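You operate a simulated robot arm through the tools that you are given. There is no shell and no other tool. Be economical: measure what you need, move in short steps, check, and stop when the job is done.

The job below is to be done with a simulated robot arm. You get a single attempt, and the scene is never put back.

TASK
Staple the books and food slips and stack them in the paid tray.
Fine: one staple in each pad, no dry stroke; the third pad stays unstapled on the wooden rack.

It is judged by the outcome, as a careful person would: the job done as asked, and still so three seconds after it is handed in. It fails if anything else is knocked over, pushed out of place, dropped, spilled or broken.

THE ROBOT
A 7-joint arm with a two-finger parallel gripper, fixed in place. Base frame: the origin is at the foot of the arm, x ahead of it, y to its left, z up. Lengths are in m, angles in rad, forces in N, time in s.
With the tool pointing down near the work surface it reaches from about 0.3 to 0.7 m from the base axis. Its first joint turns from -1.152 to 1.152 rad. Payload 1.57 kg.
The TCP is the grasp point between the finger pads, 0.03 m short of the fingertips. In the tool frame z runs along the fingers and y along their closing line. Largest opening 0.11 m; finger width 0.024, thickness 0.012; the body of the gripper, 0.048 by 0.112 m, starts 0.078 m behind the TCP.
Orientation is told as [roll, pitch, yaw] about the base's x, y, z axes, in that order, counted from this pose: with the fingers straight down and closing along the base's y, the tool's x points along the base's -x, its y along +y and its z along -z.

THE INTERFACE
- The arm moves only by the tool apply_moves. Its argument "targets" is a list of rows, each a list of 3 entries, a list of its own where there are three numbers: the shift along the tool's x, y, z in units of 400 mm (1.0 is 400 mm), then the turn, a rotation vector about the tool's x, y, z in units of 120 degrees (1.0 is 120 degrees), then the finger opening in m, from 0 to 0.11. In form: [[[tx, ty, tz], [rx, ry, rz], fingers], ...]. A call has 1 to 10 rows; each row is the pose to reach, as a shift and turn from the pose commanded when the call began, along the tool's axes at that moment. A call with a number of a shift or a turn outside -1 to 1 is refused whole. Rows are played at 5 a second. More than 0.05 m and 0.15 rad between two rows, or a gripper value outside its range, and nothing of the call is played. A pose out of reach is approached as far as the arm can. The call stops where the force on the tool passes 40 N (or 10 N more than at its start, if that is more) or the arm is blocked; 0.2 s more then pass. Each finger travels about 0.108 m/s and halts on what it meets, pressing with about 39 N; the grip force reading is that of the motor and also rises with nothing between the fingers. The clock runs only during rows and for 0.2 s after the last one: add rows that repeat a pose to give the fingers time. It gives the time, the measured TCP pose, the force on the tool (base axes), the opening and the grip force at its end, in the units of the frame above (readings bear some noise).
- Cameras (640 x 400 px; columns grow to the right, rows downward): "scene" is fixed at [0.152, -0.3878, 1.3999]; the picture's right is [0.88, -0.48, 0.00], its down [-0.30, -0.55, -0.78] and it looks along [0.38, 0.69, -0.62] (base axes); focal length 318 px, centre (320, 200). "wrist" rides on the gripper at [-0.036, 0, -0.08] in the tool frame; the picture's right is [0.00, -1.00, 0.00], its down [0.97, 0.00, -0.24] and it looks along [0.24, 0.00, 0.97] (tool axes); focal length 218 px, centre (320, 200). There is no depth. A picture from a camera that has moved, and an enlarged one, comes with that camera's place and axes in the base frame and with its lens.
- get_image(camera): a new picture of that camera. No time passes.
- enlarge(camera, box): a new picture of the part [left, top, right, bottom] of that camera's present view, enlarged. No time passes.
- close_job(): hands the job in; it is judged then, once.

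Work in short steps. Places have to be worked out from the pictures, the camera data and where the tool is seen: move nearer, look again, correct. Check each grasp and each placing, and mend what went wrong. You have 120 turns and 64 pictures in all, those below and enlarged ones among them. Open the gripper and draw the arm clear of the work before you hand the job in, unless the task says otherwise; then end with one line.

The tools are called after "Call:" by a JSON object that holds its "op" and its "data". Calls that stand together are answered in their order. apply_moves: Moves the arm, as the interface text tells. Its arguments: {"type":"object","properties":{"targets":{"type":"array","items":{"type":"array"}}},"required":["targets"]} The other tools are called the same way: get_image (camera) takes a picture; enlarge (camera, box) takes an enlarged picture of a part of a camera's view; close_job () hands the job in.

At the start:

```text
time: 0.0
ee_pos: [0.324, 0.1927, 1.0134]
tool_rot: [0.0, -0.002, 0.0]
wrist_force: [0.4, -0.3, 0.2]
finger_gap: 0.1097
grasp_force: 0.0
```

scene: 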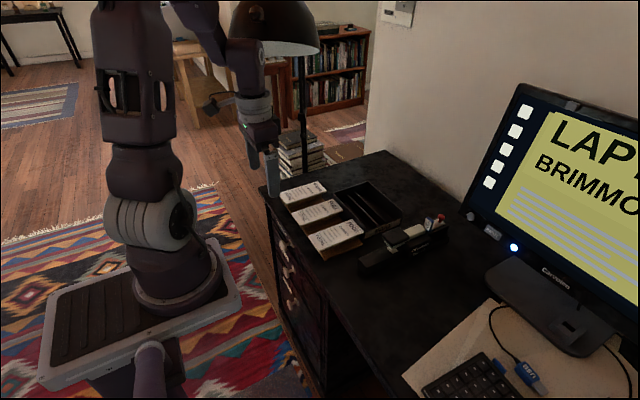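
wrist: 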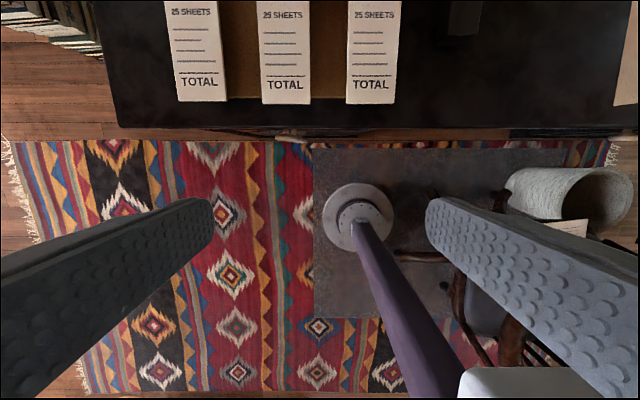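

I start with enlarged views of the pads, tray and stapler.

Call:
{"op": "enlarge", "data": {"camera": "scene", "box": [260, 150, 480, 290]}}

Call:
{"op": "enlarge", "data": {"camera": "scene", "box": [340, 200, 460, 280]}}

Call:
{"op": "enlarge", "data": {"camera": "scene", "box": [480, 80, 640, 280]}}

```text
2.86 times, centred on (370, 220) of scene
camera zoom: at [0.152, -0.3878, 1.3999], right [0.88, -0.48, 0.0], down [-0.3, -0.55, -0.78], along [0.38, 0.69, -0.62], focal length 910 px, centre (177, 143)
```

zoom: 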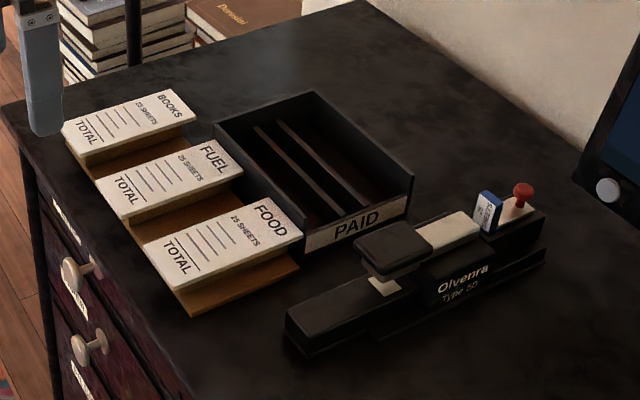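

```text
5.00 times, centred on (400, 240) of scene
camera zoom: at [0.152, -0.3878, 1.3999], right [0.88, -0.48, 0.0], down [-0.3, -0.55, -0.78], along [0.38, 0.69, -0.62], focal length 1593 px, centre (-80, 0)
```

zoom: 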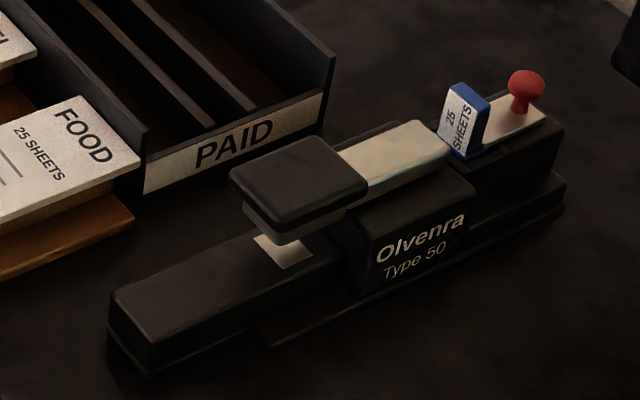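

```text
2.00 times, centred on (560, 180) of scene
camera zoom: at [0.152, -0.3878, 1.3999], right [0.88, -0.48, 0.0], down [-0.3, -0.55, -0.78], along [0.38, 0.69, -0.62], focal length 637 px, centre (-160, 240)
```

zoom: 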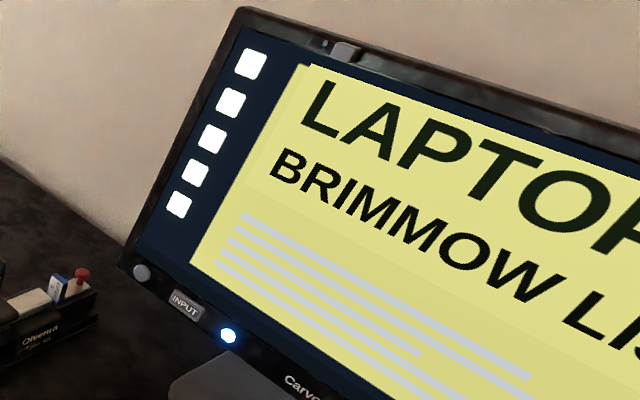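

The pads lie along x on the rack and the stapler's mouth faces the base. I move up over the work for an overhead look.

Call:
{"op": "apply_moves", "data": {"targets": [[[-0.1, -0.05, -0.04], [0, 0, 0], 0.11], [[-0.2, -0.1, -0.08], [0, 0, 0], 0.11], [[-0.3, -0.15, -0.12], [0, 0, 0], 0.11], [[-0.4, -0.2, -0.16], [0, 0, 0], 0.11], [[-0.5, -0.25, -0.2], [0, 0, 0], 0.11]]}}

Call:
{"op": "get_image", "data": {"camera": "wrist"}}

```text
time: 1.2
ee_pos: [0.5223, 0.0923, 1.0958]
tool_rot: [0.001, 0.0, -0.001]
wrist_force: [0.4, 0.1, 0.5]
finger_gap: 0.1099
grasp_force: 0.0
```

```text
58 pictures are left
camera wrist: at [0.5583, 0.092, 1.174], right [0.0, -1.0, 0.0], down [-0.97, 0.0, 0.24], along [-0.24, 0.0, -0.97], focal length 218 px, centre (320, 200)
```

wrist: 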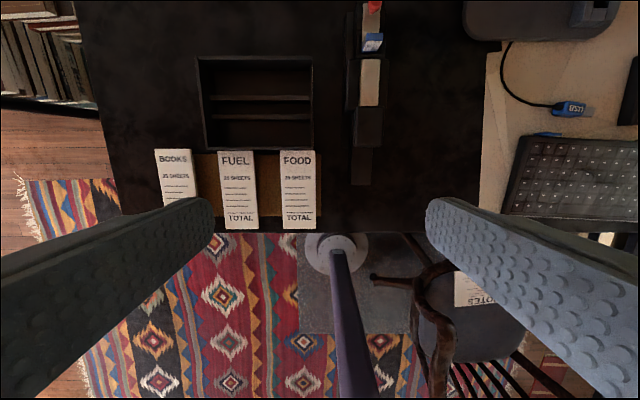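

Good overview; enlarging the stapler and the pads.

Call:
{"op": "enlarge", "data": {"camera": "wrist", "box": [300, 0, 460, 200]}}

Call:
{"op": "enlarge", "data": {"camera": "wrist", "box": [140, 40, 340, 240]}}

```text
2.00 times, centred on (380, 100) of wrist
camera zoom: at [0.5583, 0.092, 1.174], right [0.0, -1.0, 0.0], down [-0.97, 0.0, 0.24], along [-0.24, 0.0, -0.97], focal length 436 px, centre (200, 400)
```

zoom: 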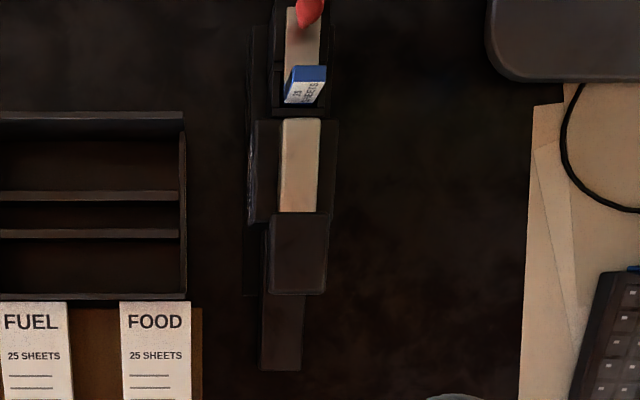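

```text
2.00 times, centred on (240, 140) of wrist
camera zoom: at [0.5583, 0.092, 1.174], right [0.0, -1.0, 0.0], down [-0.97, 0.0, 0.24], along [-0.24, 0.0, -0.97], focal length 436 px, centre (480, 320)
```

zoom: 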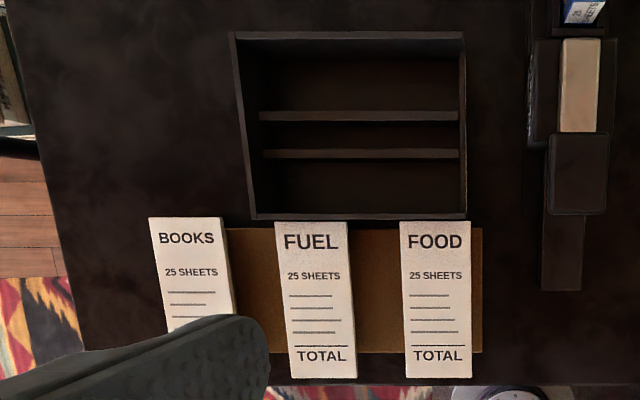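

Estimated: stapler head x≈0.56–0.615, y≈0.017; FOOD pad centre ≈(0.48, 0.13), 0.06 wide, 0.14 long. I go closer above the stapler to learn its controls and throat.

Call:
{"op": "apply_moves", "data": {"targets": [[[-0.05, -0.047, 0.078], [0, 0, 0], 0.11], [[-0.1, -0.094, 0.156], [0, 0, 0], 0.11], [[-0.15, -0.14, 0.234], [0, 0, 0], 0.11], [[-0.195, -0.1875, 0.3125], [0, 0, 0], 0.11]]}}

Call:
{"op": "get_image", "data": {"camera": "wrist"}}

```text
time: 2.2
ee_pos: [0.6001, 0.0164, 0.9684]
tool_rot: [0.001, 0.0, -0.001]
wrist_force: [0.2, -0.1, 0.0]
finger_gap: 0.11
grasp_force: 0.1
```

```text
55 pictures are left
camera wrist: at [0.636, 0.0162, 1.0472], right [0.0, -1.0, 0.0], down [-0.97, 0.0, 0.24], along [-0.24, 0.0, -0.97], focal length 218 px, centre (320, 200)
```

wrist: 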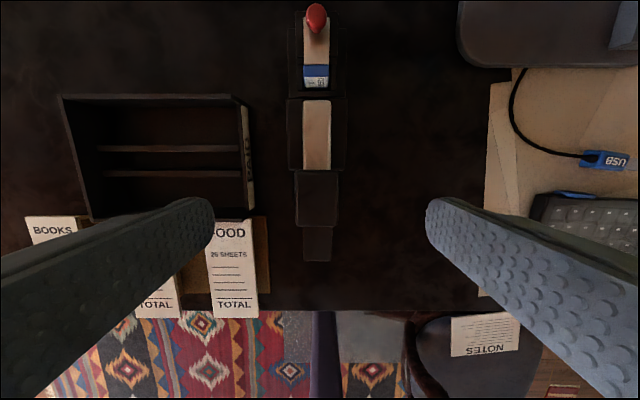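

Call:
{"op": "enlarge", "data": {"camera": "wrist", "box": [260, 0, 380, 150]}}

Call:
{"op": "enlarge", "data": {"camera": "scene", "box": [395, 205, 455, 255]}}

```text
2.67 times, centred on (320, 75) of wrist
camera zoom: at [0.636, 0.0162, 1.0472], right [0.0, -1.0, 0.0], down [-0.97, 0.0, 0.24], along [-0.24, 0.0, -0.97], focal length 582 px, centre (320, 533)
```

zoom: 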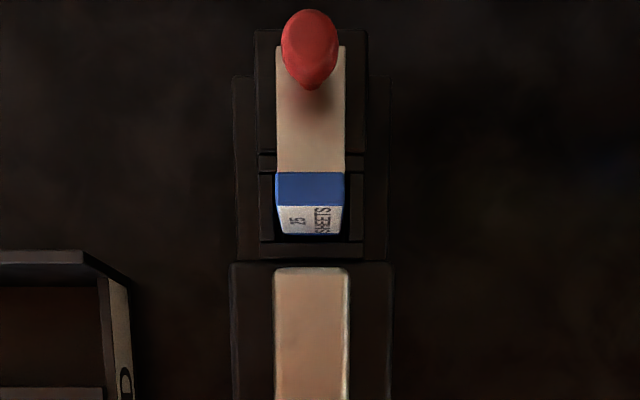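

```text
8.00 times, centred on (425, 230) of scene
camera zoom: at [0.152, -0.3878, 1.3999], right [0.88, -0.48, 0.0], down [-0.3, -0.55, -0.78], along [0.38, 0.69, -0.62], focal length 2548 px, centre (-520, -40)
```

zoom: 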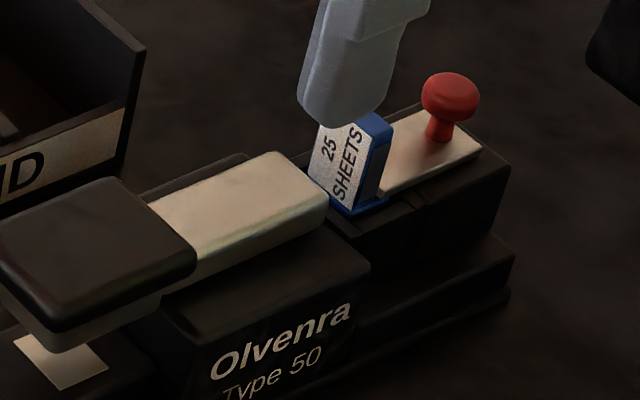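

The blue block looks like a staple cartridge or gauge behind the head. I look at the notes sheet and drawer labels for hints.

Call:
{"op": "enlarge", "data": {"camera": "wrist", "box": [440, 300, 530, 370]}}

Call:
{"op": "enlarge", "data": {"camera": "scene", "box": [260, 200, 340, 300]}}

```text
5.71 times, centred on (485, 335) of wrist
camera zoom: at [0.636, 0.0162, 1.0472], right [0.0, -1.0, 0.0], down [-0.97, 0.0, 0.24], along [-0.24, 0.0, -0.97], focal length 1247 px, centre (-623, -571)
```

zoom: 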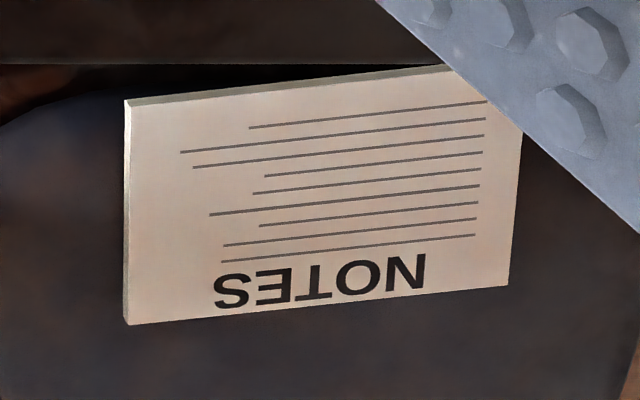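

```text
4.00 times, centred on (300, 250) of scene
camera zoom: at [0.152, -0.3878, 1.3999], right [0.88, -0.48, 0.0], down [-0.3, -0.55, -0.78], along [0.38, 0.69, -0.62], focal length 1274 px, centre (400, 0)
```

zoom: 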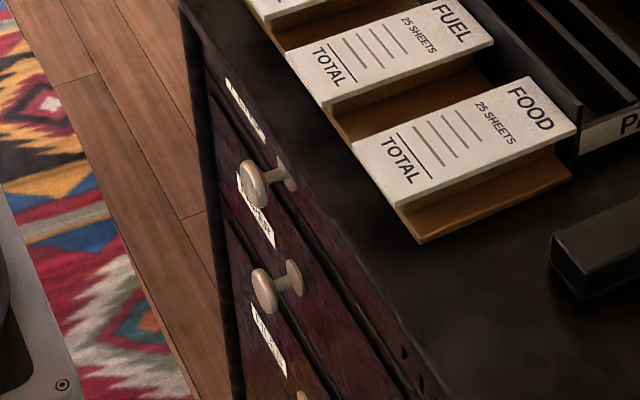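

I tilt the wrist to view the stapler from its right side.

Call:
{"op": "apply_moves", "data": {"targets": [[[0, -0.09, 0], [-0.07, 0, 0], 0.05], [[0, -0.18, 0], [-0.14, 0, 0], 0.03], [[0, -0.27, 0.02], [-0.21, 0, 0], 0.03], [[0, -0.34, 0.04], [-0.28, 0, 0], 0.03], [[0.02, -0.4, 0.05], [-0.34, 0, 0], 0.03]]}}

Call:
{"op": "get_image", "data": {"camera": "wrist"}}

```text
time: 3.4
ee_pos: [0.5933, -0.1433, 0.9479]
tool_rot: [0.716, -0.004, 0.0]
wrist_force: [0.2, -0.7, -0.3]
finger_gap: 0.03
grasp_force: 0.1
```

```text
50 pictures are left
camera wrist: at [0.6281, -0.1956, 1.0084], right [0.0, -0.76, -0.66], down [-0.97, -0.16, 0.18], along [-0.24, 0.64, -0.73], focal length 218 px, centre (320, 200)
```

wrist: 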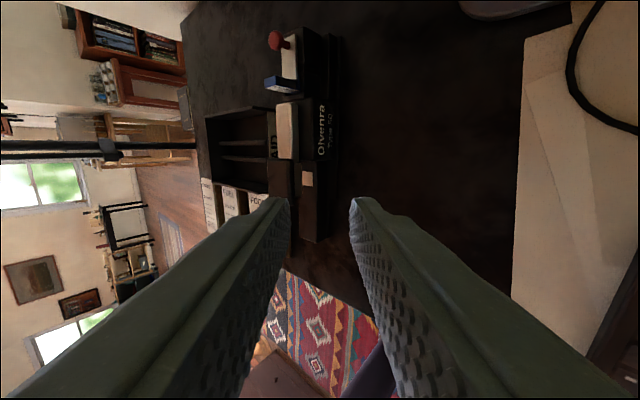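

Call:
{"op": "enlarge", "data": {"camera": "wrist", "box": [250, 15, 360, 115]}}

Call:
{"op": "enlarge", "data": {"camera": "wrist", "box": [190, 100, 360, 260]}}

```text
4.00 times, centred on (305, 65) of wrist
camera zoom: at [0.6281, -0.1956, 1.0084], right [0.0, -0.76, -0.66], down [-0.97, -0.16, 0.18], along [-0.24, 0.64, -0.73], focal length 873 px, centre (380, 740)
```

zoom: 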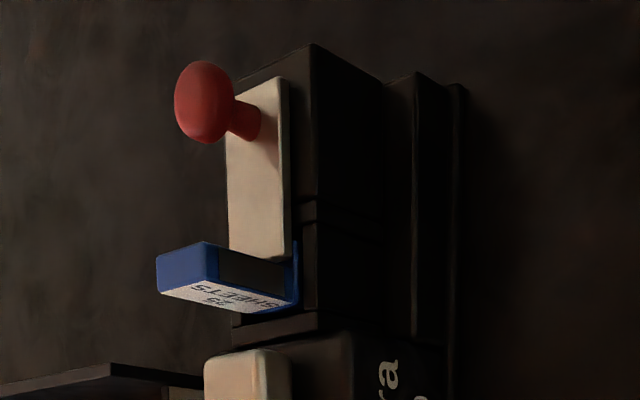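

```text
2.50 times, centred on (275, 180) of wrist
camera zoom: at [0.6281, -0.1956, 1.0084], right [0.0, -0.76, -0.66], down [-0.97, -0.16, 0.18], along [-0.24, 0.64, -0.73], focal length 546 px, centre (432, 250)
```

zoom: 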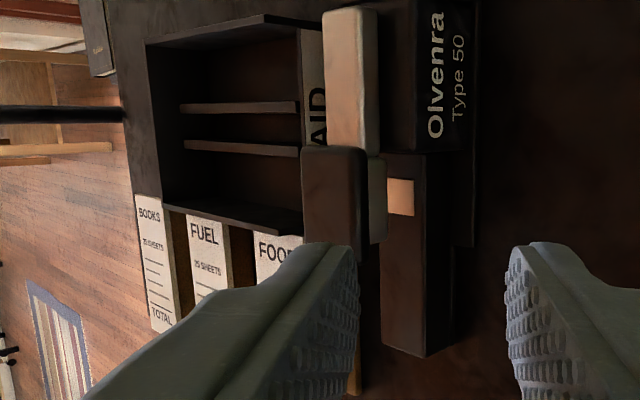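

The red knob sits on a cream slide behind the blue "25 SHEETS" block. I return upright and then tilt to look from the front/above at that bay.

Call:
{"op": "apply_moves", "data": {"targets": [[[0, 0.06, 0.0525], [0.07, 0, 0], 0.03], [[0, 0.121, 0.105], [0.14, 0, 0], 0.03], [[0, 0.181, 0.1575], [0.21, 0, 0], 0.03], [[0, 0.242, 0.21], [0.28, 0, 0], 0.06], [[0, 0.302, 0.2624], [0.342, 0, 0], 0.11]]}}

Call:
{"op": "apply_moves", "data": {"targets": [[[0, 0, 0], [0, 0.07, 0], 0.11], [[-0.01, 0, 0], [0, 0.14, 0], 0.11], [[-0.03, 0, 0], [0, 0.21, 0], 0.11], [[-0.05, 0, 0], [0, 0.28, 0], 0.11]]}}

Call:
{"op": "get_image", "data": {"camera": "wrist"}}

```text
time: 4.6
ee_pos: [0.5911, 0.0167, 0.9488]
tool_rot: [-0.008, -0.003, -0.002]
wrist_force: [0.7, 0.6, 0.0]
finger_gap: 0.11
grasp_force: 0.0
```

```text
time: 5.6
ee_pos: [0.566, 0.0189, 0.9472]
tool_rot: [-0.007, 0.548, 0.04]
wrist_force: [-0.8, 0.4, 0.6]
finger_gap: 0.11
grasp_force: 0.0
out of reach, approached as far as the arm can: row 3, 4
```

```text
47 pictures are left
camera wrist: at [0.6374, 0.0207, 0.9965], right [0.04, -1.0, 0.01], down [-0.7, -0.03, 0.71], along [-0.71, -0.03, -0.7], focal length 218 px, centre (320, 200)
```

wrist: 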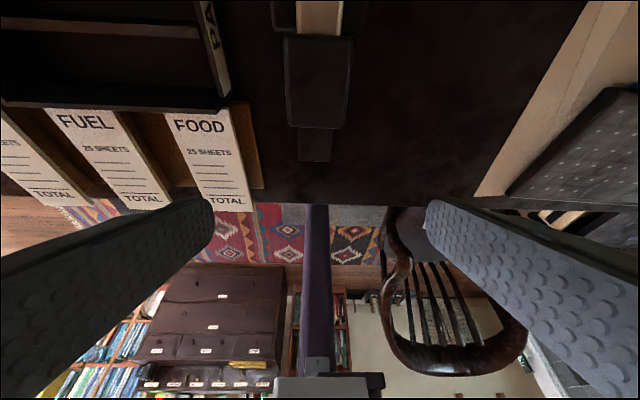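

The tilt went the wrong way; I turn the other way.

Call:
{"op": "apply_moves", "data": {"targets": [[[0, 0, 0], [0, -0.063, 0], 0.11], [[0, 0, 0], [0, -0.126, 0], 0.11], [[0, 0, 0], [0, -0.189, 0], 0.11], [[0, 0, 0], [0, -0.252, 0], 0.11], [[0, 0, 0], [0, -0.315, 0], 0.11], [[0, 0, 0], [0, -0.378, 0], 0.11], [[0, 0, 0], [0, -0.44, 0], 0.11], [[0, 0, 0], [0, -0.503, 0], 0.11], [[0, 0, 0], [0, -0.566, 0], 0.11]]}}

Call:
{"op": "get_image", "data": {"camera": "wrist"}}

```text
time: 7.6
ee_pos: [0.567, 0.0177, 0.9488]
tool_rot: [-0.008, -0.64, 0.048]
wrist_force: [-0.4, -0.1, 0.6]
finger_gap: 0.1101
grasp_force: 0.1
```

```text
46 pictures are left
camera wrist: at [0.5468, 0.0178, 1.0331], right [0.04, -1.0, 0.01], down [-0.92, -0.04, -0.39], along [0.39, 0.01, -0.92], focal length 218 px, centre (320, 200)
```

wrist: 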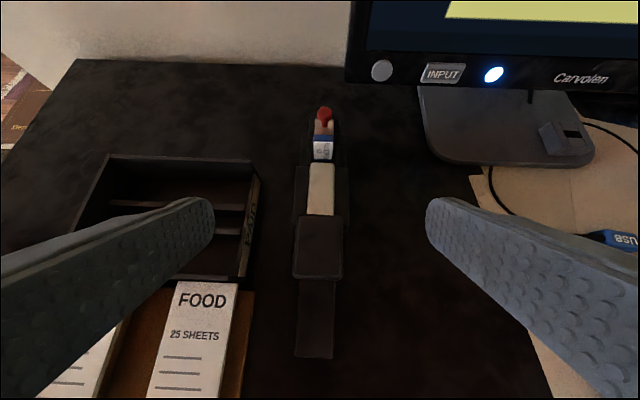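

Call:
{"op": "enlarge", "data": {"camera": "wrist", "box": [270, 95, 380, 205]}}

```text
3.64 times, centred on (325, 150) of wrist
camera zoom: at [0.5468, 0.0178, 1.0331], right [0.04, -1.0, 0.01], down [-0.92, -0.04, -0.39], along [0.39, 0.01, -0.92], focal length 794 px, centre (302, 382)
```

zoom: 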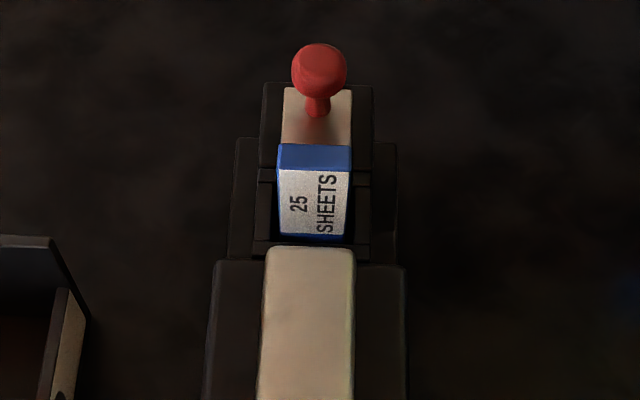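

Call:
{"op": "enlarge", "data": {"camera": "scene", "box": [415, 205, 455, 240]}}

```text
11.43 times, centred on (435, 222) of scene
camera zoom: at [0.152, -0.3878, 1.3999], right [0.88, -0.48, 0.0], down [-0.3, -0.55, -0.78], along [0.38, 0.69, -0.62], focal length 3640 px, centre (-994, -57)
```

zoom: 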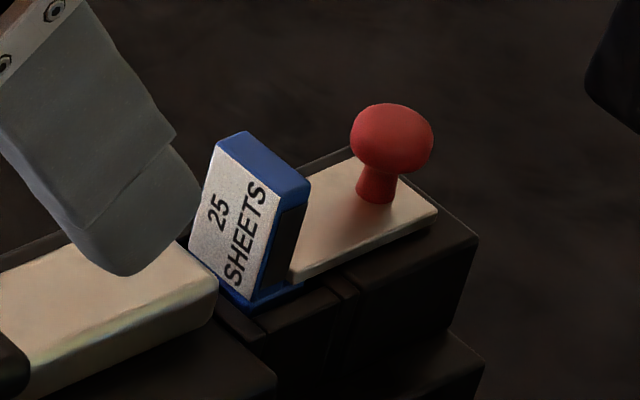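

The cartridge ("25 SHEETS", as on the pads) sits in its bay with the slide against it, so it looks loaded. I level the tool and go over the near end of the FOOD pad.

Call:
{"op": "apply_moves", "data": {"targets": [[[0.047, 0.055, -0.035], [0, 0.061, 0], 0.11], [[0.094, 0.11, -0.07], [0, 0.122, 0], 0.11], [[0.141, 0.165, -0.105], [0, 0.183, 0], 0.1], [[0.188, 0.22, -0.14], [0, 0.244, 0], 0.09], [[0.235, 0.275, -0.175], [0, 0.306, 0], 0.085]]}}

Call:
{"op": "get_image", "data": {"camera": "wrist"}}

```text
time: 8.8
ee_pos: [0.4455, 0.1243, 0.948]
tool_rot: [-0.005, 0.003, 0.043]
wrist_force: [1.3, 1.1, -0.7]
finger_gap: 0.085
grasp_force: 0.0
```

```text
43 pictures are left
camera wrist: at [0.4805, 0.1266, 1.0271], right [0.04, -1.0, 0.01], down [-0.97, -0.04, 0.24], along [-0.24, -0.02, -0.97], focal length 218 px, centre (320, 200)
```

wrist: 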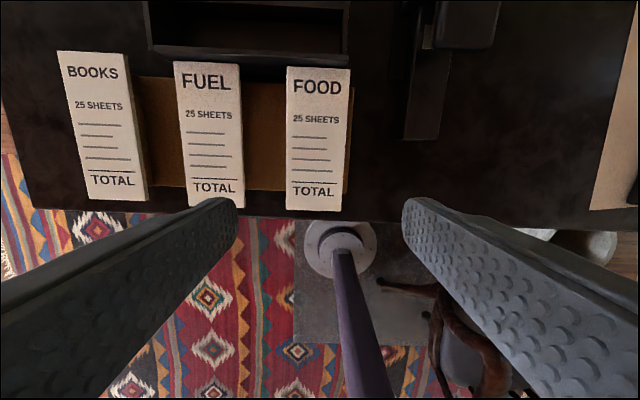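

The FOOD pad is about (0.414–0.55, y≈0.131), aligned with x. I check its thickness and support, and the tray, enlarged.

Call:
{"op": "enlarge", "data": {"camera": "scene", "box": [300, 210, 370, 265]}}

Call:
{"op": "enlarge", "data": {"camera": "scene", "box": [325, 170, 415, 245]}}

Call:
{"op": "enlarge", "data": {"camera": "scene", "box": [355, 220, 425, 275]}}

```text
7.27 times, centred on (335, 238) of scene
camera zoom: at [0.152, -0.3878, 1.3999], right [0.88, -0.48, 0.0], down [-0.3, -0.55, -0.78], along [0.38, 0.69, -0.62], focal length 2317 px, centre (211, -73)
```

zoom: 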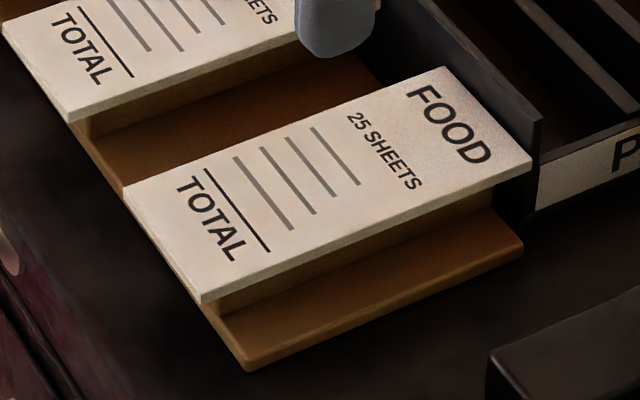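

```text
5.33 times, centred on (370, 208) of scene
camera zoom: at [0.152, -0.3878, 1.3999], right [0.88, -0.48, 0.0], down [-0.3, -0.55, -0.78], along [0.38, 0.69, -0.62], focal length 1699 px, centre (53, 160)
```

zoom: 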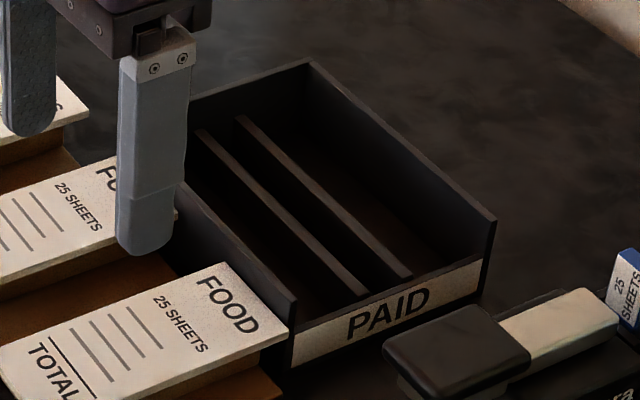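

```text
7.27 times, centred on (390, 248) of scene
camera zoom: at [0.152, -0.3878, 1.3999], right [0.88, -0.48, 0.0], down [-0.3, -0.55, -0.78], along [0.38, 0.69, -0.62], focal length 2317 px, centre (-189, -146)
```

zoom: 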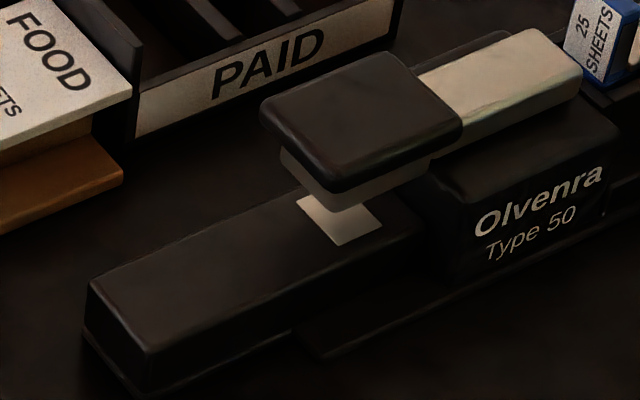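

Pads are ~7 mm thick (top z≈0.797) on narrow risers, so fingers can pass below their sides. I square up over FOOD and descend partway.

Call:
{"op": "apply_moves", "data": {"targets": [[[-0.05, 0.015, 0], [0, 0, 0.0205], 0.085], [[-0.05, 0.015, 0.1], [0, 0, 0.0205], 0.085], [[-0.05, 0.015, 0.2], [0, 0, 0.0205], 0.085], [[-0.05, 0.015, 0.25], [0, 0, 0.0205], 0.085]]}}

Call:
{"op": "get_image", "data": {"camera": "wrist"}}

```text
time: 9.8
ee_pos: [0.4646, 0.1293, 0.8464]
tool_rot: [-0.006, 0.001, 0.001]
wrist_force: [-0.1, 0.5, 0.3]
finger_gap: 0.0854
grasp_force: 0.0
```

```text
39 pictures are left
camera wrist: at [0.501, 0.1293, 0.9254], right [0.0, -1.0, 0.01], down [-0.97, 0.0, 0.24], along [-0.24, -0.01, -0.97], focal length 218 px, centre (320, 200)
```

wrist: 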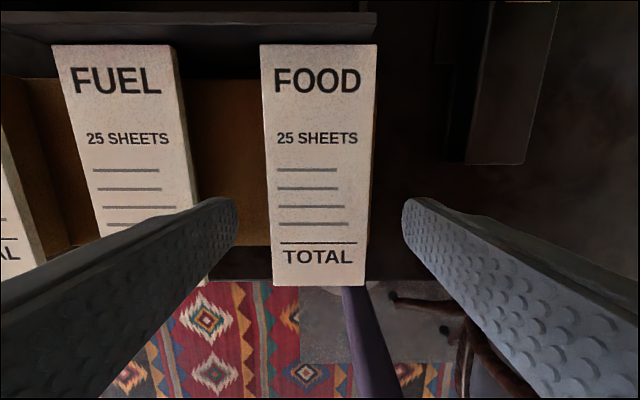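

The pad is centred between the fingers. I descend to TCP z≈0.812 and close.

Call:
{"op": "apply_moves", "data": {"targets": [[[0, 0, 0.045], [0, 0, 0], 0.085], [[0, 0, 0.086], [0, 0, 0], 0.085], [[0, 0, 0.086], [0, 0, 0], 0.07], [[0, 0, 0.086], [0, 0, 0], 0.055], [[0, 0, 0.086], [0, 0, 0], 0.055]]}}

Call:
{"op": "enlarge", "data": {"camera": "scene", "box": [290, 190, 390, 265]}}

```text
time: 11.0
ee_pos: [0.4655, 0.1294, 0.8138]
tool_rot: [-0.005, 0.001, 0.0]
wrist_force: [-0.3, 0.6, -0.5]
finger_gap: 0.0584
grasp_force: 39.3
```

```text
5.33 times, centred on (340, 228) of scene
camera zoom: at [0.152, -0.3878, 1.3999], right [0.88, -0.48, 0.0], down [-0.3, -0.55, -0.78], along [0.38, 0.69, -0.62], focal length 1699 px, centre (213, 53)
```

zoom: 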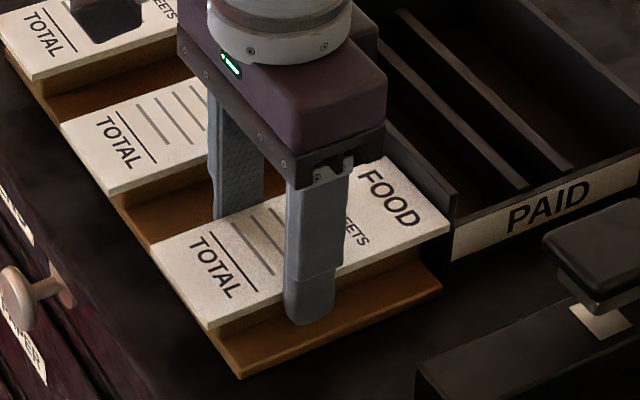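

Gripped (gap 58 mm). Lift and carry toward a point in front of the stapler mouth.

Call:
{"op": "apply_moves", "data": {"targets": [[[0, 0, -0.06], [0, 0, 0], 0.055], [[0, 0, -0.13], [0, 0, 0], 0.055], [[0.044, -0.09, -0.13], [0, 0, 0], 0.055], [[0.0875, -0.185, -0.13], [0, 0, 0], 0.055], [[0.0875, -0.277, -0.13], [0, 0, 0], 0.055]]}}

Call:
{"op": "get_image", "data": {"camera": "wrist"}}

Call:
{"op": "enlarge", "data": {"camera": "scene", "box": [320, 190, 440, 280]}}

```text
time: 12.2
ee_pos: [0.43, 0.0193, 0.8655]
tool_rot: [-0.005, 0.002, 0.0]
wrist_force: [-0.6, 0.6, -0.6]
finger_gap: 0.0582
grasp_force: 39.2
```

```text
37 pictures are left
camera wrist: at [0.4655, 0.0197, 0.9446], right [0.0, -1.0, 0.01], down [-0.97, 0.0, 0.24], along [-0.24, -0.01, -0.97], focal length 218 px, centre (320, 200)
```

wrist: 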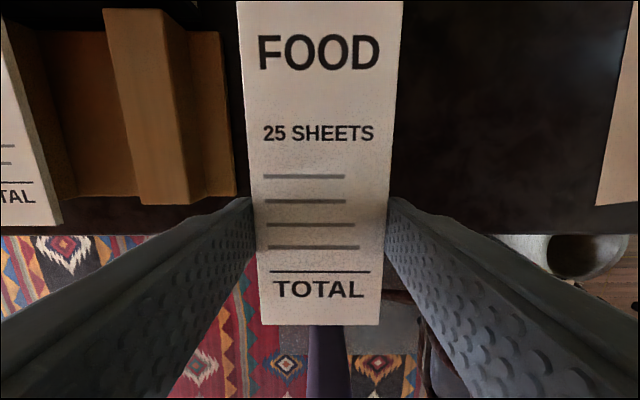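

```text
4.44 times, centred on (380, 235) of scene
camera zoom: at [0.152, -0.3878, 1.3999], right [0.88, -0.48, 0.0], down [-0.3, -0.55, -0.78], along [0.38, 0.69, -0.62], focal length 1416 px, centre (53, 44)
```

zoom: 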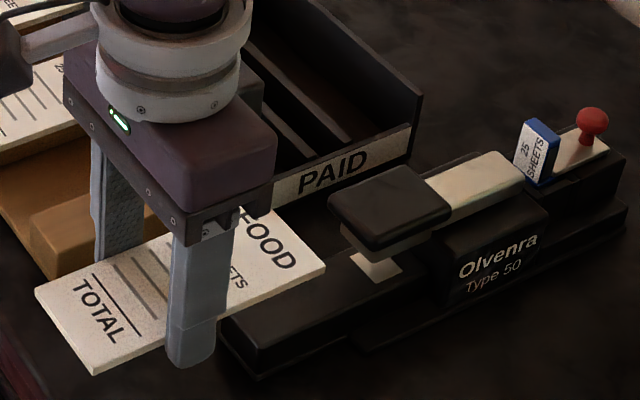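

Pad is held level. I lower to z≈0.822 in front of the throat and check clearance over the anvil.

Call:
{"op": "apply_moves", "data": {"targets": [[[0, 0, 0.06], [0, 0, 0], 0.055], [[0, 0, 0.11], [0, 0, 0], 0.055]]}}

Call:
{"op": "enlarge", "data": {"camera": "scene", "box": [345, 215, 425, 275]}}

```text
time: 12.8
ee_pos: [0.4292, 0.0199, 0.822]
tool_rot: [-0.007, 0.0, 0.0]
wrist_force: [0.2, -0.3, -0.2]
finger_gap: 0.0582
grasp_force: 38.7
```

```text
6.67 times, centred on (385, 245) of scene
camera zoom: at [0.152, -0.3878, 1.3999], right [0.88, -0.48, 0.0], down [-0.3, -0.55, -0.78], along [0.38, 0.69, -0.62], focal length 2124 px, centre (-113, -100)
```

zoom: 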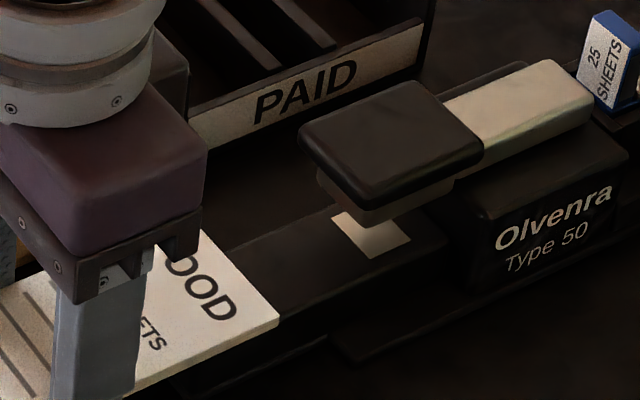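

Clearance looks right: pad bottom ≈0.806, anvil ≈0.79, jaw underside ≈0.818. I lower 7 mm and advance until the pad end is just short of the jaw.

Call:
{"op": "apply_moves", "data": {"targets": [[[0, 0, 0.0175], [0, 0, 0], 0.055], [[-0.05, 0, 0.0175], [0, 0, 0], 0.055], [[-0.1, 0, 0.0175], [0, 0, 0], 0.055]]}}

Call:
{"op": "enlarge", "data": {"camera": "scene", "box": [355, 215, 435, 275]}}

Call:
{"op": "get_image", "data": {"camera": "wrist"}}

```text
time: 13.6
ee_pos: [0.4701, 0.0198, 0.8144]
tool_rot: [-0.005, 0.001, 0.0]
wrist_force: [0.8, 0.0, -0.3]
finger_gap: 0.0583
grasp_force: 39.0
```

```text
6.67 times, centred on (395, 245) of scene
camera zoom: at [0.152, -0.3878, 1.3999], right [0.88, -0.48, 0.0], down [-0.3, -0.55, -0.78], along [0.38, 0.69, -0.62], focal length 2124 px, centre (-180, -100)
```

zoom: 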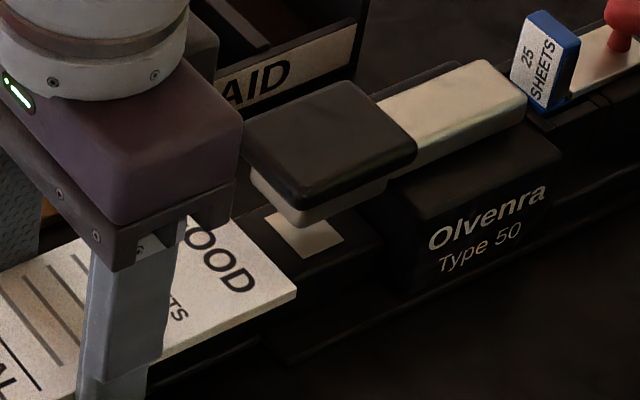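

```text
33 pictures are left
camera wrist: at [0.5049, 0.0203, 0.8933], right [0.0, -1.0, 0.01], down [-0.97, 0.0, 0.24], along [-0.24, -0.01, -0.97], focal length 218 px, centre (320, 200)
```

wrist: 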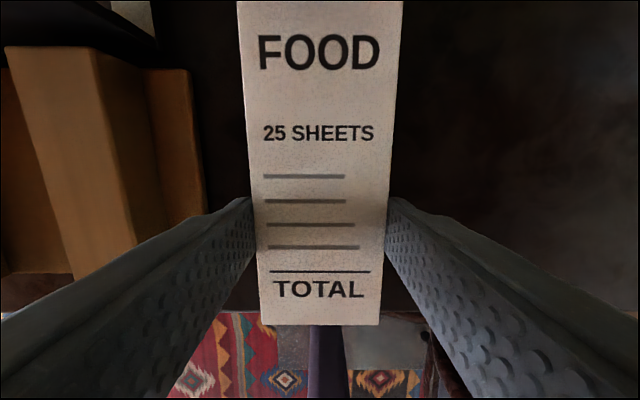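

Still clear. Advance 25 mm under the jaw and check.

Call:
{"op": "apply_moves", "data": {"targets": [[[-0.03, 0, 0], [0, 0, 0], 0.055], [[-0.0625, 0, 0], [0, 0, 0], 0.055]]}}

Call:
{"op": "enlarge", "data": {"camera": "scene", "box": [365, 215, 435, 265]}}

```text
time: 14.2
ee_pos: [0.4936, 0.0198, 0.8133]
tool_rot: [-0.005, 0.002, 0.0]
wrist_force: [-1.1, 0.7, -0.3]
finger_gap: 0.0585
grasp_force: 39.1
```

```text
8.00 times, centred on (400, 240) of scene
camera zoom: at [0.152, -0.3878, 1.3999], right [0.88, -0.48, 0.0], down [-0.3, -0.55, -0.78], along [0.38, 0.69, -0.62], focal length 2548 px, centre (-320, -120)
```

zoom: 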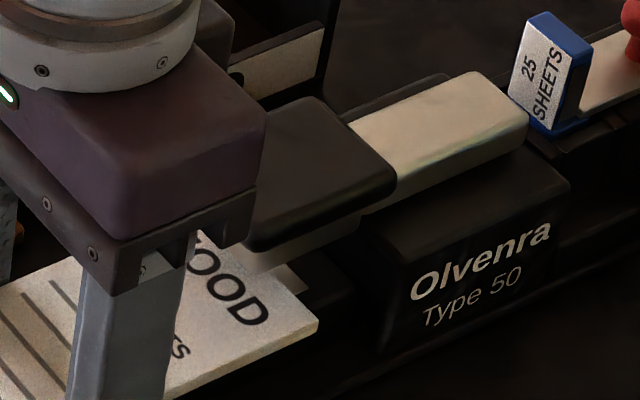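

No contact so far. Advance another 30 mm so the pad covers the anvil.

Call:
{"op": "apply_moves", "data": {"targets": [[[-0.03, 0, 0], [0, 0, 0], 0.055], [[-0.055, 0, 0], [0, 0, 0], 0.055], [[-0.075, 0, 0], [0, 0, 0], 0.055]]}}

Call:
{"op": "enlarge", "data": {"camera": "scene", "box": [365, 215, 435, 265]}}

```text
time: 15.0
ee_pos: [0.5234, 0.0185, 0.8134]
tool_rot: [-0.005, 0.0, 0.0]
wrist_force: [-1.6, -0.9, -0.8]
finger_gap: 0.0583
grasp_force: 39.0
```

```text
8.00 times, centred on (400, 240) of scene
camera zoom: at [0.1519, -0.3878, 1.3999], right [0.88, -0.48, 0.0], down [-0.3, -0.55, -0.78], along [0.38, 0.69, -0.62], focal length 2548 px, centre (-320, -120)
```

zoom: 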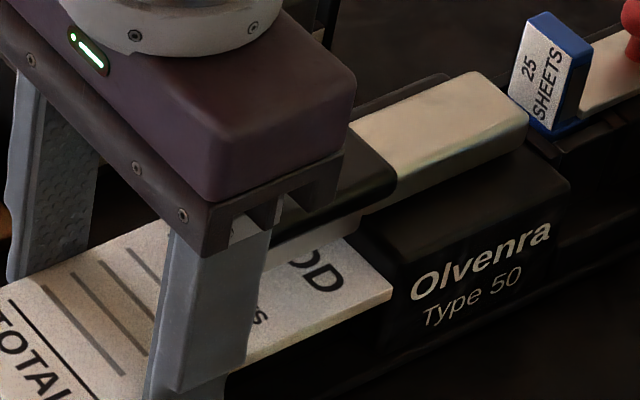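

Pad end is at ≈0.609, near the housing, covering the anvil. Lower in small steps to feel the anvil.

Call:
{"op": "apply_moves", "data": {"targets": [[[0, 0, 0.0075], [0, 0, 0], 0.055], [[0, 0, 0.015], [0, 0, 0], 0.055]]}}

```text
time: 15.6
ee_pos: [0.5252, 0.0199, 0.8096]
tool_rot: [-0.004, 0.001, -0.001]
wrist_force: [-5.7, 0.2, 14.4]
finger_gap: 0.0585
grasp_force: 39.0
```

Contact with the anvil at TCP z≈0.8095. I back off 1.5 mm, release, and rise clear.

Call:
{"op": "apply_moves", "data": {"targets": [[[0, 0, -0.004], [0, 0, 0], 0.055], [[0, 0, -0.004], [0, 0, 0], 0.07], [[0, 0, -0.004], [0, 0, 0], 0.085], [[0, 0, -0.004], [0, 0, 0], 0.085], [[0, 0, -0.1], [0, 0, 0], 0.085], [[0, 0, -0.2], [0, 0, 0], 0.085], [[0.1, 0, -0.25], [0, 0, 0], 0.085]]}}

Call:
{"op": "get_image", "data": {"camera": "wrist"}}

Call:
{"op": "enlarge", "data": {"camera": "scene", "box": [345, 205, 445, 280]}}

```text
time: 17.2
ee_pos: [0.4837, 0.0197, 0.9082]
tool_rot: [-0.005, 0.003, 0.001]
wrist_force: [-0.1, 0.9, 0.2]
finger_gap: 0.085
grasp_force: 0.0
```

```text
30 pictures are left
camera wrist: at [0.5189, 0.0194, 0.9869], right [0.0, -1.0, 0.01], down [-0.97, 0.0, 0.24], along [-0.24, -0.01, -0.97], focal length 218 px, centre (320, 200)
```

wrist: 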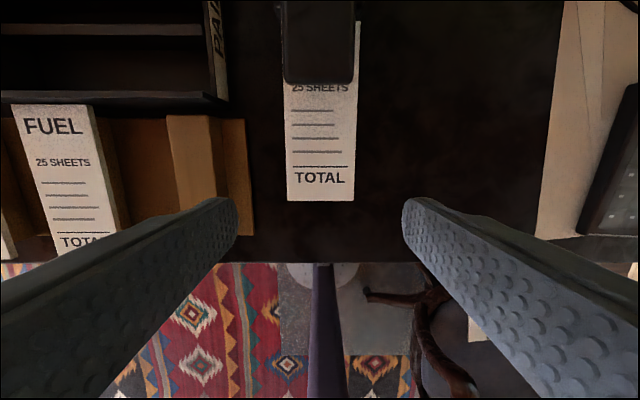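

```text
5.33 times, centred on (395, 242) of scene
camera zoom: at [0.152, -0.3878, 1.3999], right [0.88, -0.48, 0.0], down [-0.3, -0.55, -0.78], along [0.38, 0.69, -0.62], focal length 1699 px, centre (-80, -27)
```

zoom: 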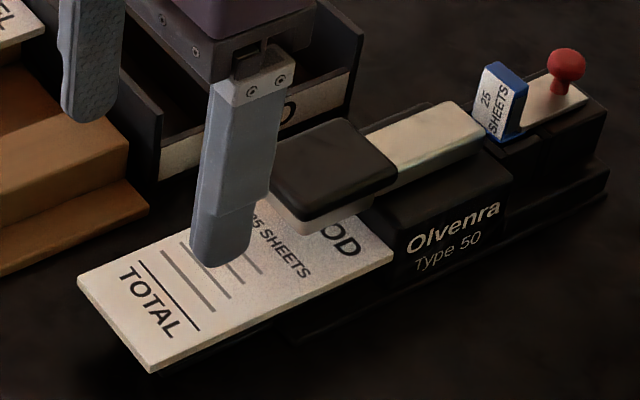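

Pad is seated in the throat, head centred at y≈0.0195, x≈0.583. I close the fingers and move above the head.

Call:
{"op": "apply_moves", "data": {"targets": [[[0, 0, -0.05], [0, 0, 0], 0.05], [[-0.08, 0, -0.05], [0, 0, 0], 0.02], [[-0.16, 0, -0.05], [0, 0, 0], 0.0], [[-0.248, 0, -0.05], [0, 0, 0], 0.0], [[-0.248, 0, 0], [0, 0, 0], 0.0], [[-0.248, 0, 0], [0, 0, 0], 0.0]]}}

Call:
{"op": "enlarge", "data": {"camera": "scene", "box": [345, 195, 445, 270]}}

```text
time: 18.6
ee_pos: [0.5823, 0.0201, 0.9091]
tool_rot: [-0.006, 0.002, -0.001]
wrist_force: [-0.3, -0.1, -0.1]
finger_gap: 0.0002
grasp_force: 21.2
```

```text
5.33 times, centred on (395, 232) of scene
camera zoom: at [0.152, -0.3878, 1.3999], right [0.88, -0.48, 0.0], down [-0.3, -0.55, -0.78], along [0.38, 0.69, -0.62], focal length 1699 px, centre (-80, 27)
```

zoom: 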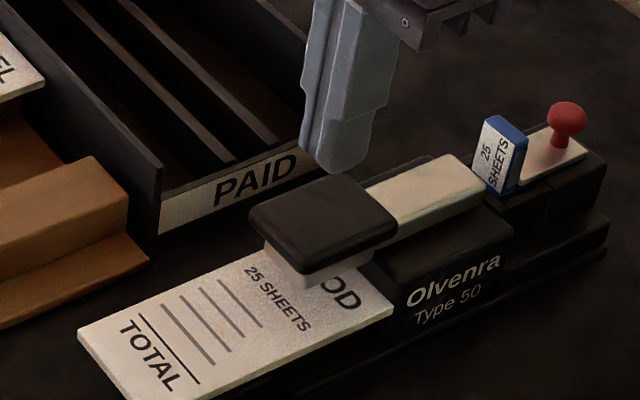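

Fingertip lines up slightly rearward of head centre; I shift 8 mm forward and press down in small steps until the force stop.

Call:
{"op": "apply_moves", "data": {"targets": [[[0.02, 0, 0.02], [0, 0, 0], 0], [[0.02, 0, 0.045], [0, 0, 0], 0], [[0.02, 0, 0.06], [0, 0, 0], 0], [[0.02, 0, 0.07], [0, 0, 0], 0], [[0.02, 0, 0.08], [0, 0, 0], 0], [[0.02, 0, 0.09], [0, 0, 0], 0], [[0.02, 0, 0.1], [0, 0, 0], 0], [[0.02, 0, 0.11], [0, 0, 0], 0], [[0.02, 0, 0.12], [0, 0, 0], 0], [[0.02, 0, 0.13], [0, 0, 0], 0]]}}

Call:
{"op": "enlarge", "data": {"camera": "scene", "box": [345, 195, 445, 270]}}

```text
time: 20.9
ee_pos: [0.5763, 0.0191, 0.8587]
tool_rot: [-0.006, 0.002, 0.0]
wrist_force: [-9.0, 0.4, 18.2]
finger_gap: 0.0
grasp_force: 21.4
stopped in row 10: the force on the tool passed its limit (the readings are from after the stop); the commanded pose is now the measured one
```

```text
5.33 times, centred on (395, 232) of scene
camera zoom: at [0.1515, -0.3878, 1.3999], right [0.88, -0.48, 0.0], down [-0.3, -0.55, -0.78], along [0.38, 0.69, -0.62], focal length 1699 px, centre (-80, 27)
```

zoom: 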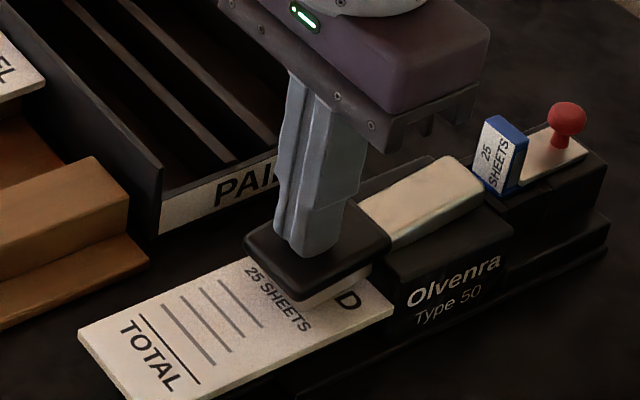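

The head went down to the pad and stopped at the force limit. Staying on the same stroke, I push slightly more to be sure it bottomed.

Call:
{"op": "apply_moves", "data": {"targets": [[[0, 0, 0.005], [0, 0, 0], 0], [[0, 0, 0.01], [0, 0, 0], 0], [[0, 0, 0.015], [0, 0, 0], 0], [[0, 0, 0.02], [0, 0, 0], 0]]}}

```text
time: 21.4
ee_pos: [0.5742, 0.0193, 0.8588]
tool_rot: [-0.005, 0.0, 0.002]
wrist_force: [-9.9, 0.7, 19.2]
finger_gap: 0.0002
grasp_force: 21.3
stopped in row 2: the force on the tool passed its limit (the readings are from after the stop); the commanded pose is now the measured one
```

Bottomed at the same depth. I rise slowly and look.

Call:
{"op": "apply_moves", "data": {"targets": [[[0, 0, -0.02], [0, 0, 0], 0], [[0, 0, -0.06], [0, 0, 0], 0], [[0, 0, -0.12], [0, 0, 0], 0], [[0.06, 0, -0.16], [0, 0, 0], 0], [[0.16, 0, -0.16], [0, 0, 0], 0.04], [[0.24, 0, -0.16], [0, 0, 0], 0.085]]}}

Call:
{"op": "enlarge", "data": {"camera": "scene", "box": [345, 195, 445, 270]}}

Call:
{"op": "enlarge", "data": {"camera": "wrist", "box": [240, 0, 400, 200]}}

```text
time: 22.8
ee_pos: [0.4802, 0.019, 0.9208]
tool_rot: [-0.006, 0.0, -0.001]
wrist_force: [-0.4, -0.3, 0.6]
finger_gap: 0.0846
grasp_force: 0.1
```

```text
5.33 times, centred on (395, 232) of scene
camera zoom: at [0.152, -0.3878, 1.3999], right [0.88, -0.48, 0.0], down [-0.3, -0.55, -0.78], along [0.38, 0.69, -0.62], focal length 1699 px, centre (-80, 27)
```

zoom: 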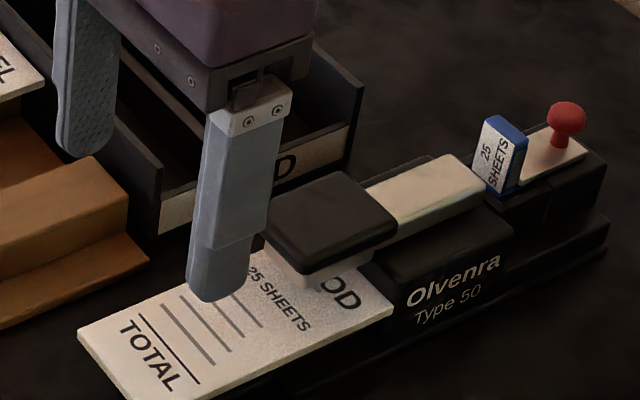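

```text
2.00 times, centred on (320, 100) of wrist
camera zoom: at [0.5149, 0.0188, 1.0005], right [0.0, -1.0, 0.01], down [-0.97, 0.0, 0.24], along [-0.24, -0.01, -0.97], focal length 436 px, centre (320, 400)
```

zoom: 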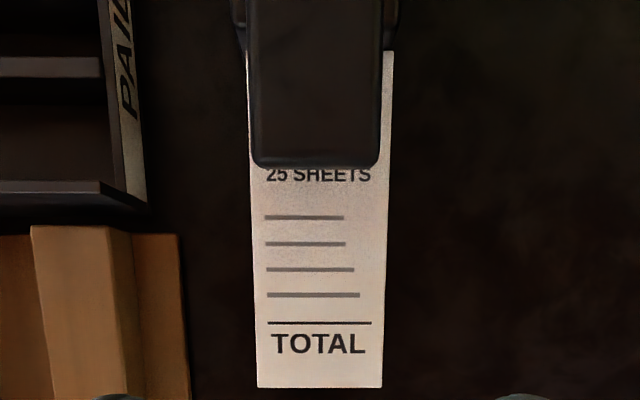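

Pad in place, head sprung back. I regrasp it at the same spot, lift slightly and withdraw.

Call:
{"op": "apply_moves", "data": {"targets": [[[-0.1125, 0, 0], [0, 0, 0], 0.085], [[-0.1125, 0, 0.1], [0, 0, 0], 0.085], [[-0.1125, 0, 0.2], [0, 0, 0], 0.085], [[-0.1125, 0, 0.274], [0, 0, 0], 0.085], [[-0.1125, 0, 0.274], [0, 0, 0], 0.055], [[-0.1125, 0, 0.274], [0, 0, 0], 0.055], [[-0.1125, 0, 0.274], [0, 0, 0], 0.055]]}}

Call:
{"op": "apply_moves", "data": {"targets": [[[0, 0, -0.01], [0, 0, 0], 0.055], [[0.06, 0, -0.01], [0, 0, 0], 0.055], [[0.13, 0, -0.01], [0, 0, 0], 0.055], [[0.2, 0, -0.01], [0, 0, 0], 0.055], [[0.25, 0, -0.04], [0, 0, 0], 0.055], [[0.25, 0, -0.14], [0, 0, 0], 0.055], [[0.25, 0, -0.2], [0, 0, 0], 0.055]]}}

Call:
{"op": "get_image", "data": {"camera": "wrist"}}

Call:
{"op": "enlarge", "data": {"camera": "scene", "box": [330, 180, 430, 255]}}

```text
time: 24.4
ee_pos: [0.5248, 0.0212, 0.8119]
tool_rot: [-0.005, 0.002, 0.0]
wrist_force: [0.5, 0.0, 0.0]
finger_gap: 0.0584
grasp_force: 39.1
```

```text
time: 25.9
ee_pos: [0.425, 0.0194, 0.8914]
tool_rot: [-0.005, 0.0, 0.0]
wrist_force: [-1.0, 0.1, 0.2]
finger_gap: 0.0583
grasp_force: 38.8
```

```text
24 pictures are left
camera wrist: at [0.459, 0.0197, 0.972], right [0.0, -1.0, 0.01], down [-0.97, 0.0, 0.24], along [-0.24, -0.01, -0.97], focal length 218 px, centre (320, 200)
```

wrist: 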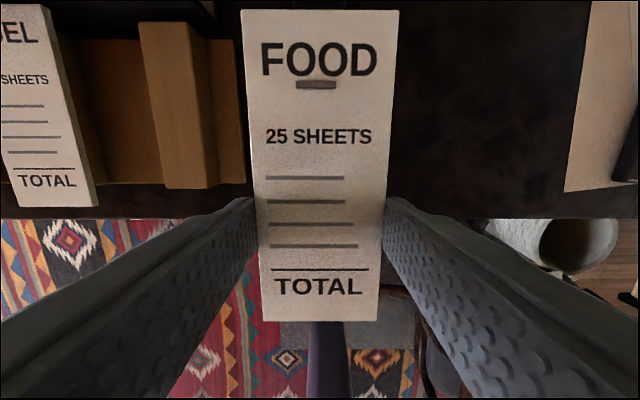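

```text
5.33 times, centred on (380, 218) of scene
camera zoom: at [0.152, -0.3878, 1.3999], right [0.88, -0.48, 0.0], down [-0.3, -0.55, -0.78], along [0.38, 0.69, -0.62], focal length 1699 px, centre (0, 107)
```

zoom: 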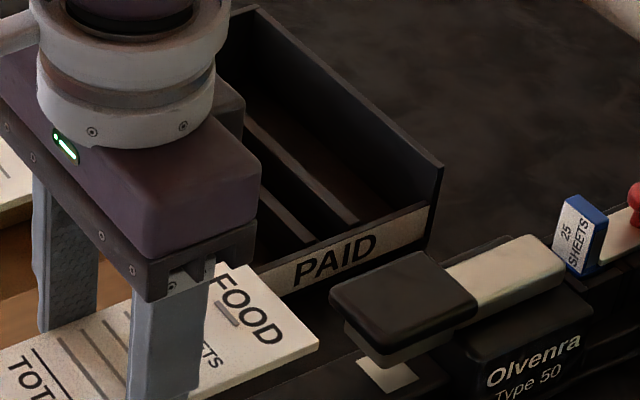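

A staple is visible below "FOOD". I lift and turn the pad 90° (its 0.13 m length fits only along y in the tray), heading for the tray centred at about (0.621, 0.188).

Call:
{"op": "apply_moves", "data": {"targets": [[[-0.02, 0.01, -0.06], [0, 0, -0.068], 0.055], [[-0.05, 0.03, -0.12], [0, 0, -0.136], 0.055], [[-0.08, 0.05, -0.147], [0, 0, -0.204], 0.055], [[-0.11, 0.08, -0.147], [0, 0, -0.272], 0.055], [[-0.14, 0.1, -0.147], [0, 0, -0.34], 0.055], [[-0.17, 0.13, -0.147], [0, 0, -0.408], 0.055], [[-0.2, 0.15, -0.147], [0, 0, -0.476], 0.055], [[-0.23, 0.18, -0.147], [0, 0, -0.544], 0.055], [[-0.26, 0.21, -0.147], [0, 0, -0.612], 0.055], [[-0.29, 0.25, -0.147], [0, 0, -0.68], 0.055]]}}

```text
time: 28.1
ee_pos: [0.5411, 0.1202, 0.9512]
tool_rot: [-0.001, 0.004, 1.426]
wrist_force: [0.2, 0.4, 0.7]
finger_gap: 0.0583
grasp_force: 38.9
```

Rotation works. Finish the turn and go above the tray centre.

Call:
{"op": "apply_moves", "data": {"targets": [[[-0.052, -0.06, 0], [0, 0, -0.035], 0.055], [[-0.104, -0.12, 0.02], [0, 0, -0.069], 0.055], [[-0.155, -0.1795, 0.06], [0, 0, -0.069], 0.055], [[-0.155, -0.1795, 0.125], [0, 0, -0.069], 0.055]]}}

Call:
{"op": "get_image", "data": {"camera": "wrist"}}

Call:
{"op": "enlarge", "data": {"camera": "scene", "box": [310, 150, 430, 240]}}

```text
time: 29.1
ee_pos: [0.6207, 0.1686, 0.8995]
tool_rot: [-0.001, 0.006, 1.569]
wrist_force: [-0.2, -0.1, -0.5]
finger_gap: 0.0583
grasp_force: 38.8
```

```text
22 pictures are left
camera wrist: at [0.6192, 0.2054, 0.9795], right [1.0, 0.0, 0.0], down [0.0, -0.97, 0.24], along [0.0, -0.24, -0.97], focal length 218 px, centre (320, 200)
```

wrist: 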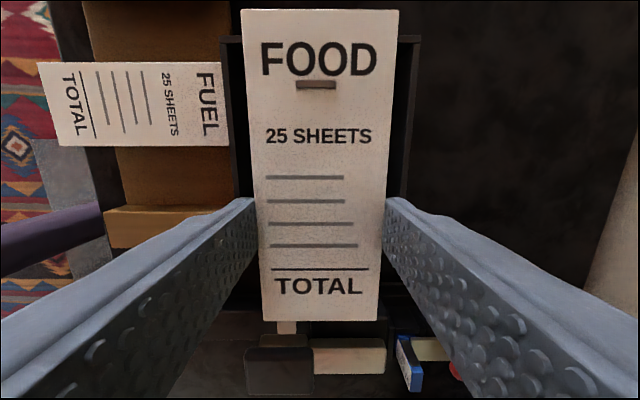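

```text
4.44 times, centred on (370, 195) of scene
camera zoom: at [0.152, -0.3878, 1.3999], right [0.88, -0.48, 0.0], down [-0.3, -0.55, -0.78], along [0.38, 0.69, -0.62], focal length 1416 px, centre (98, 222)
```

zoom: 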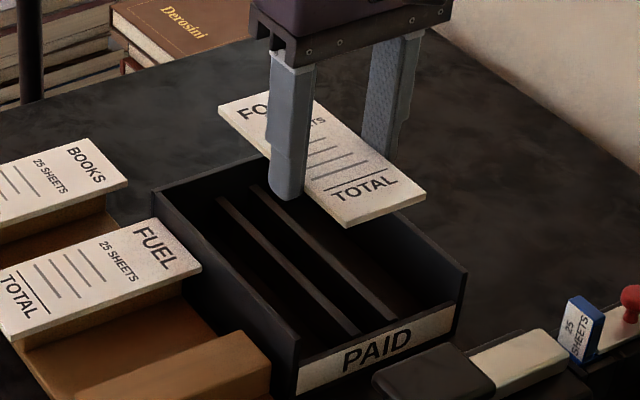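

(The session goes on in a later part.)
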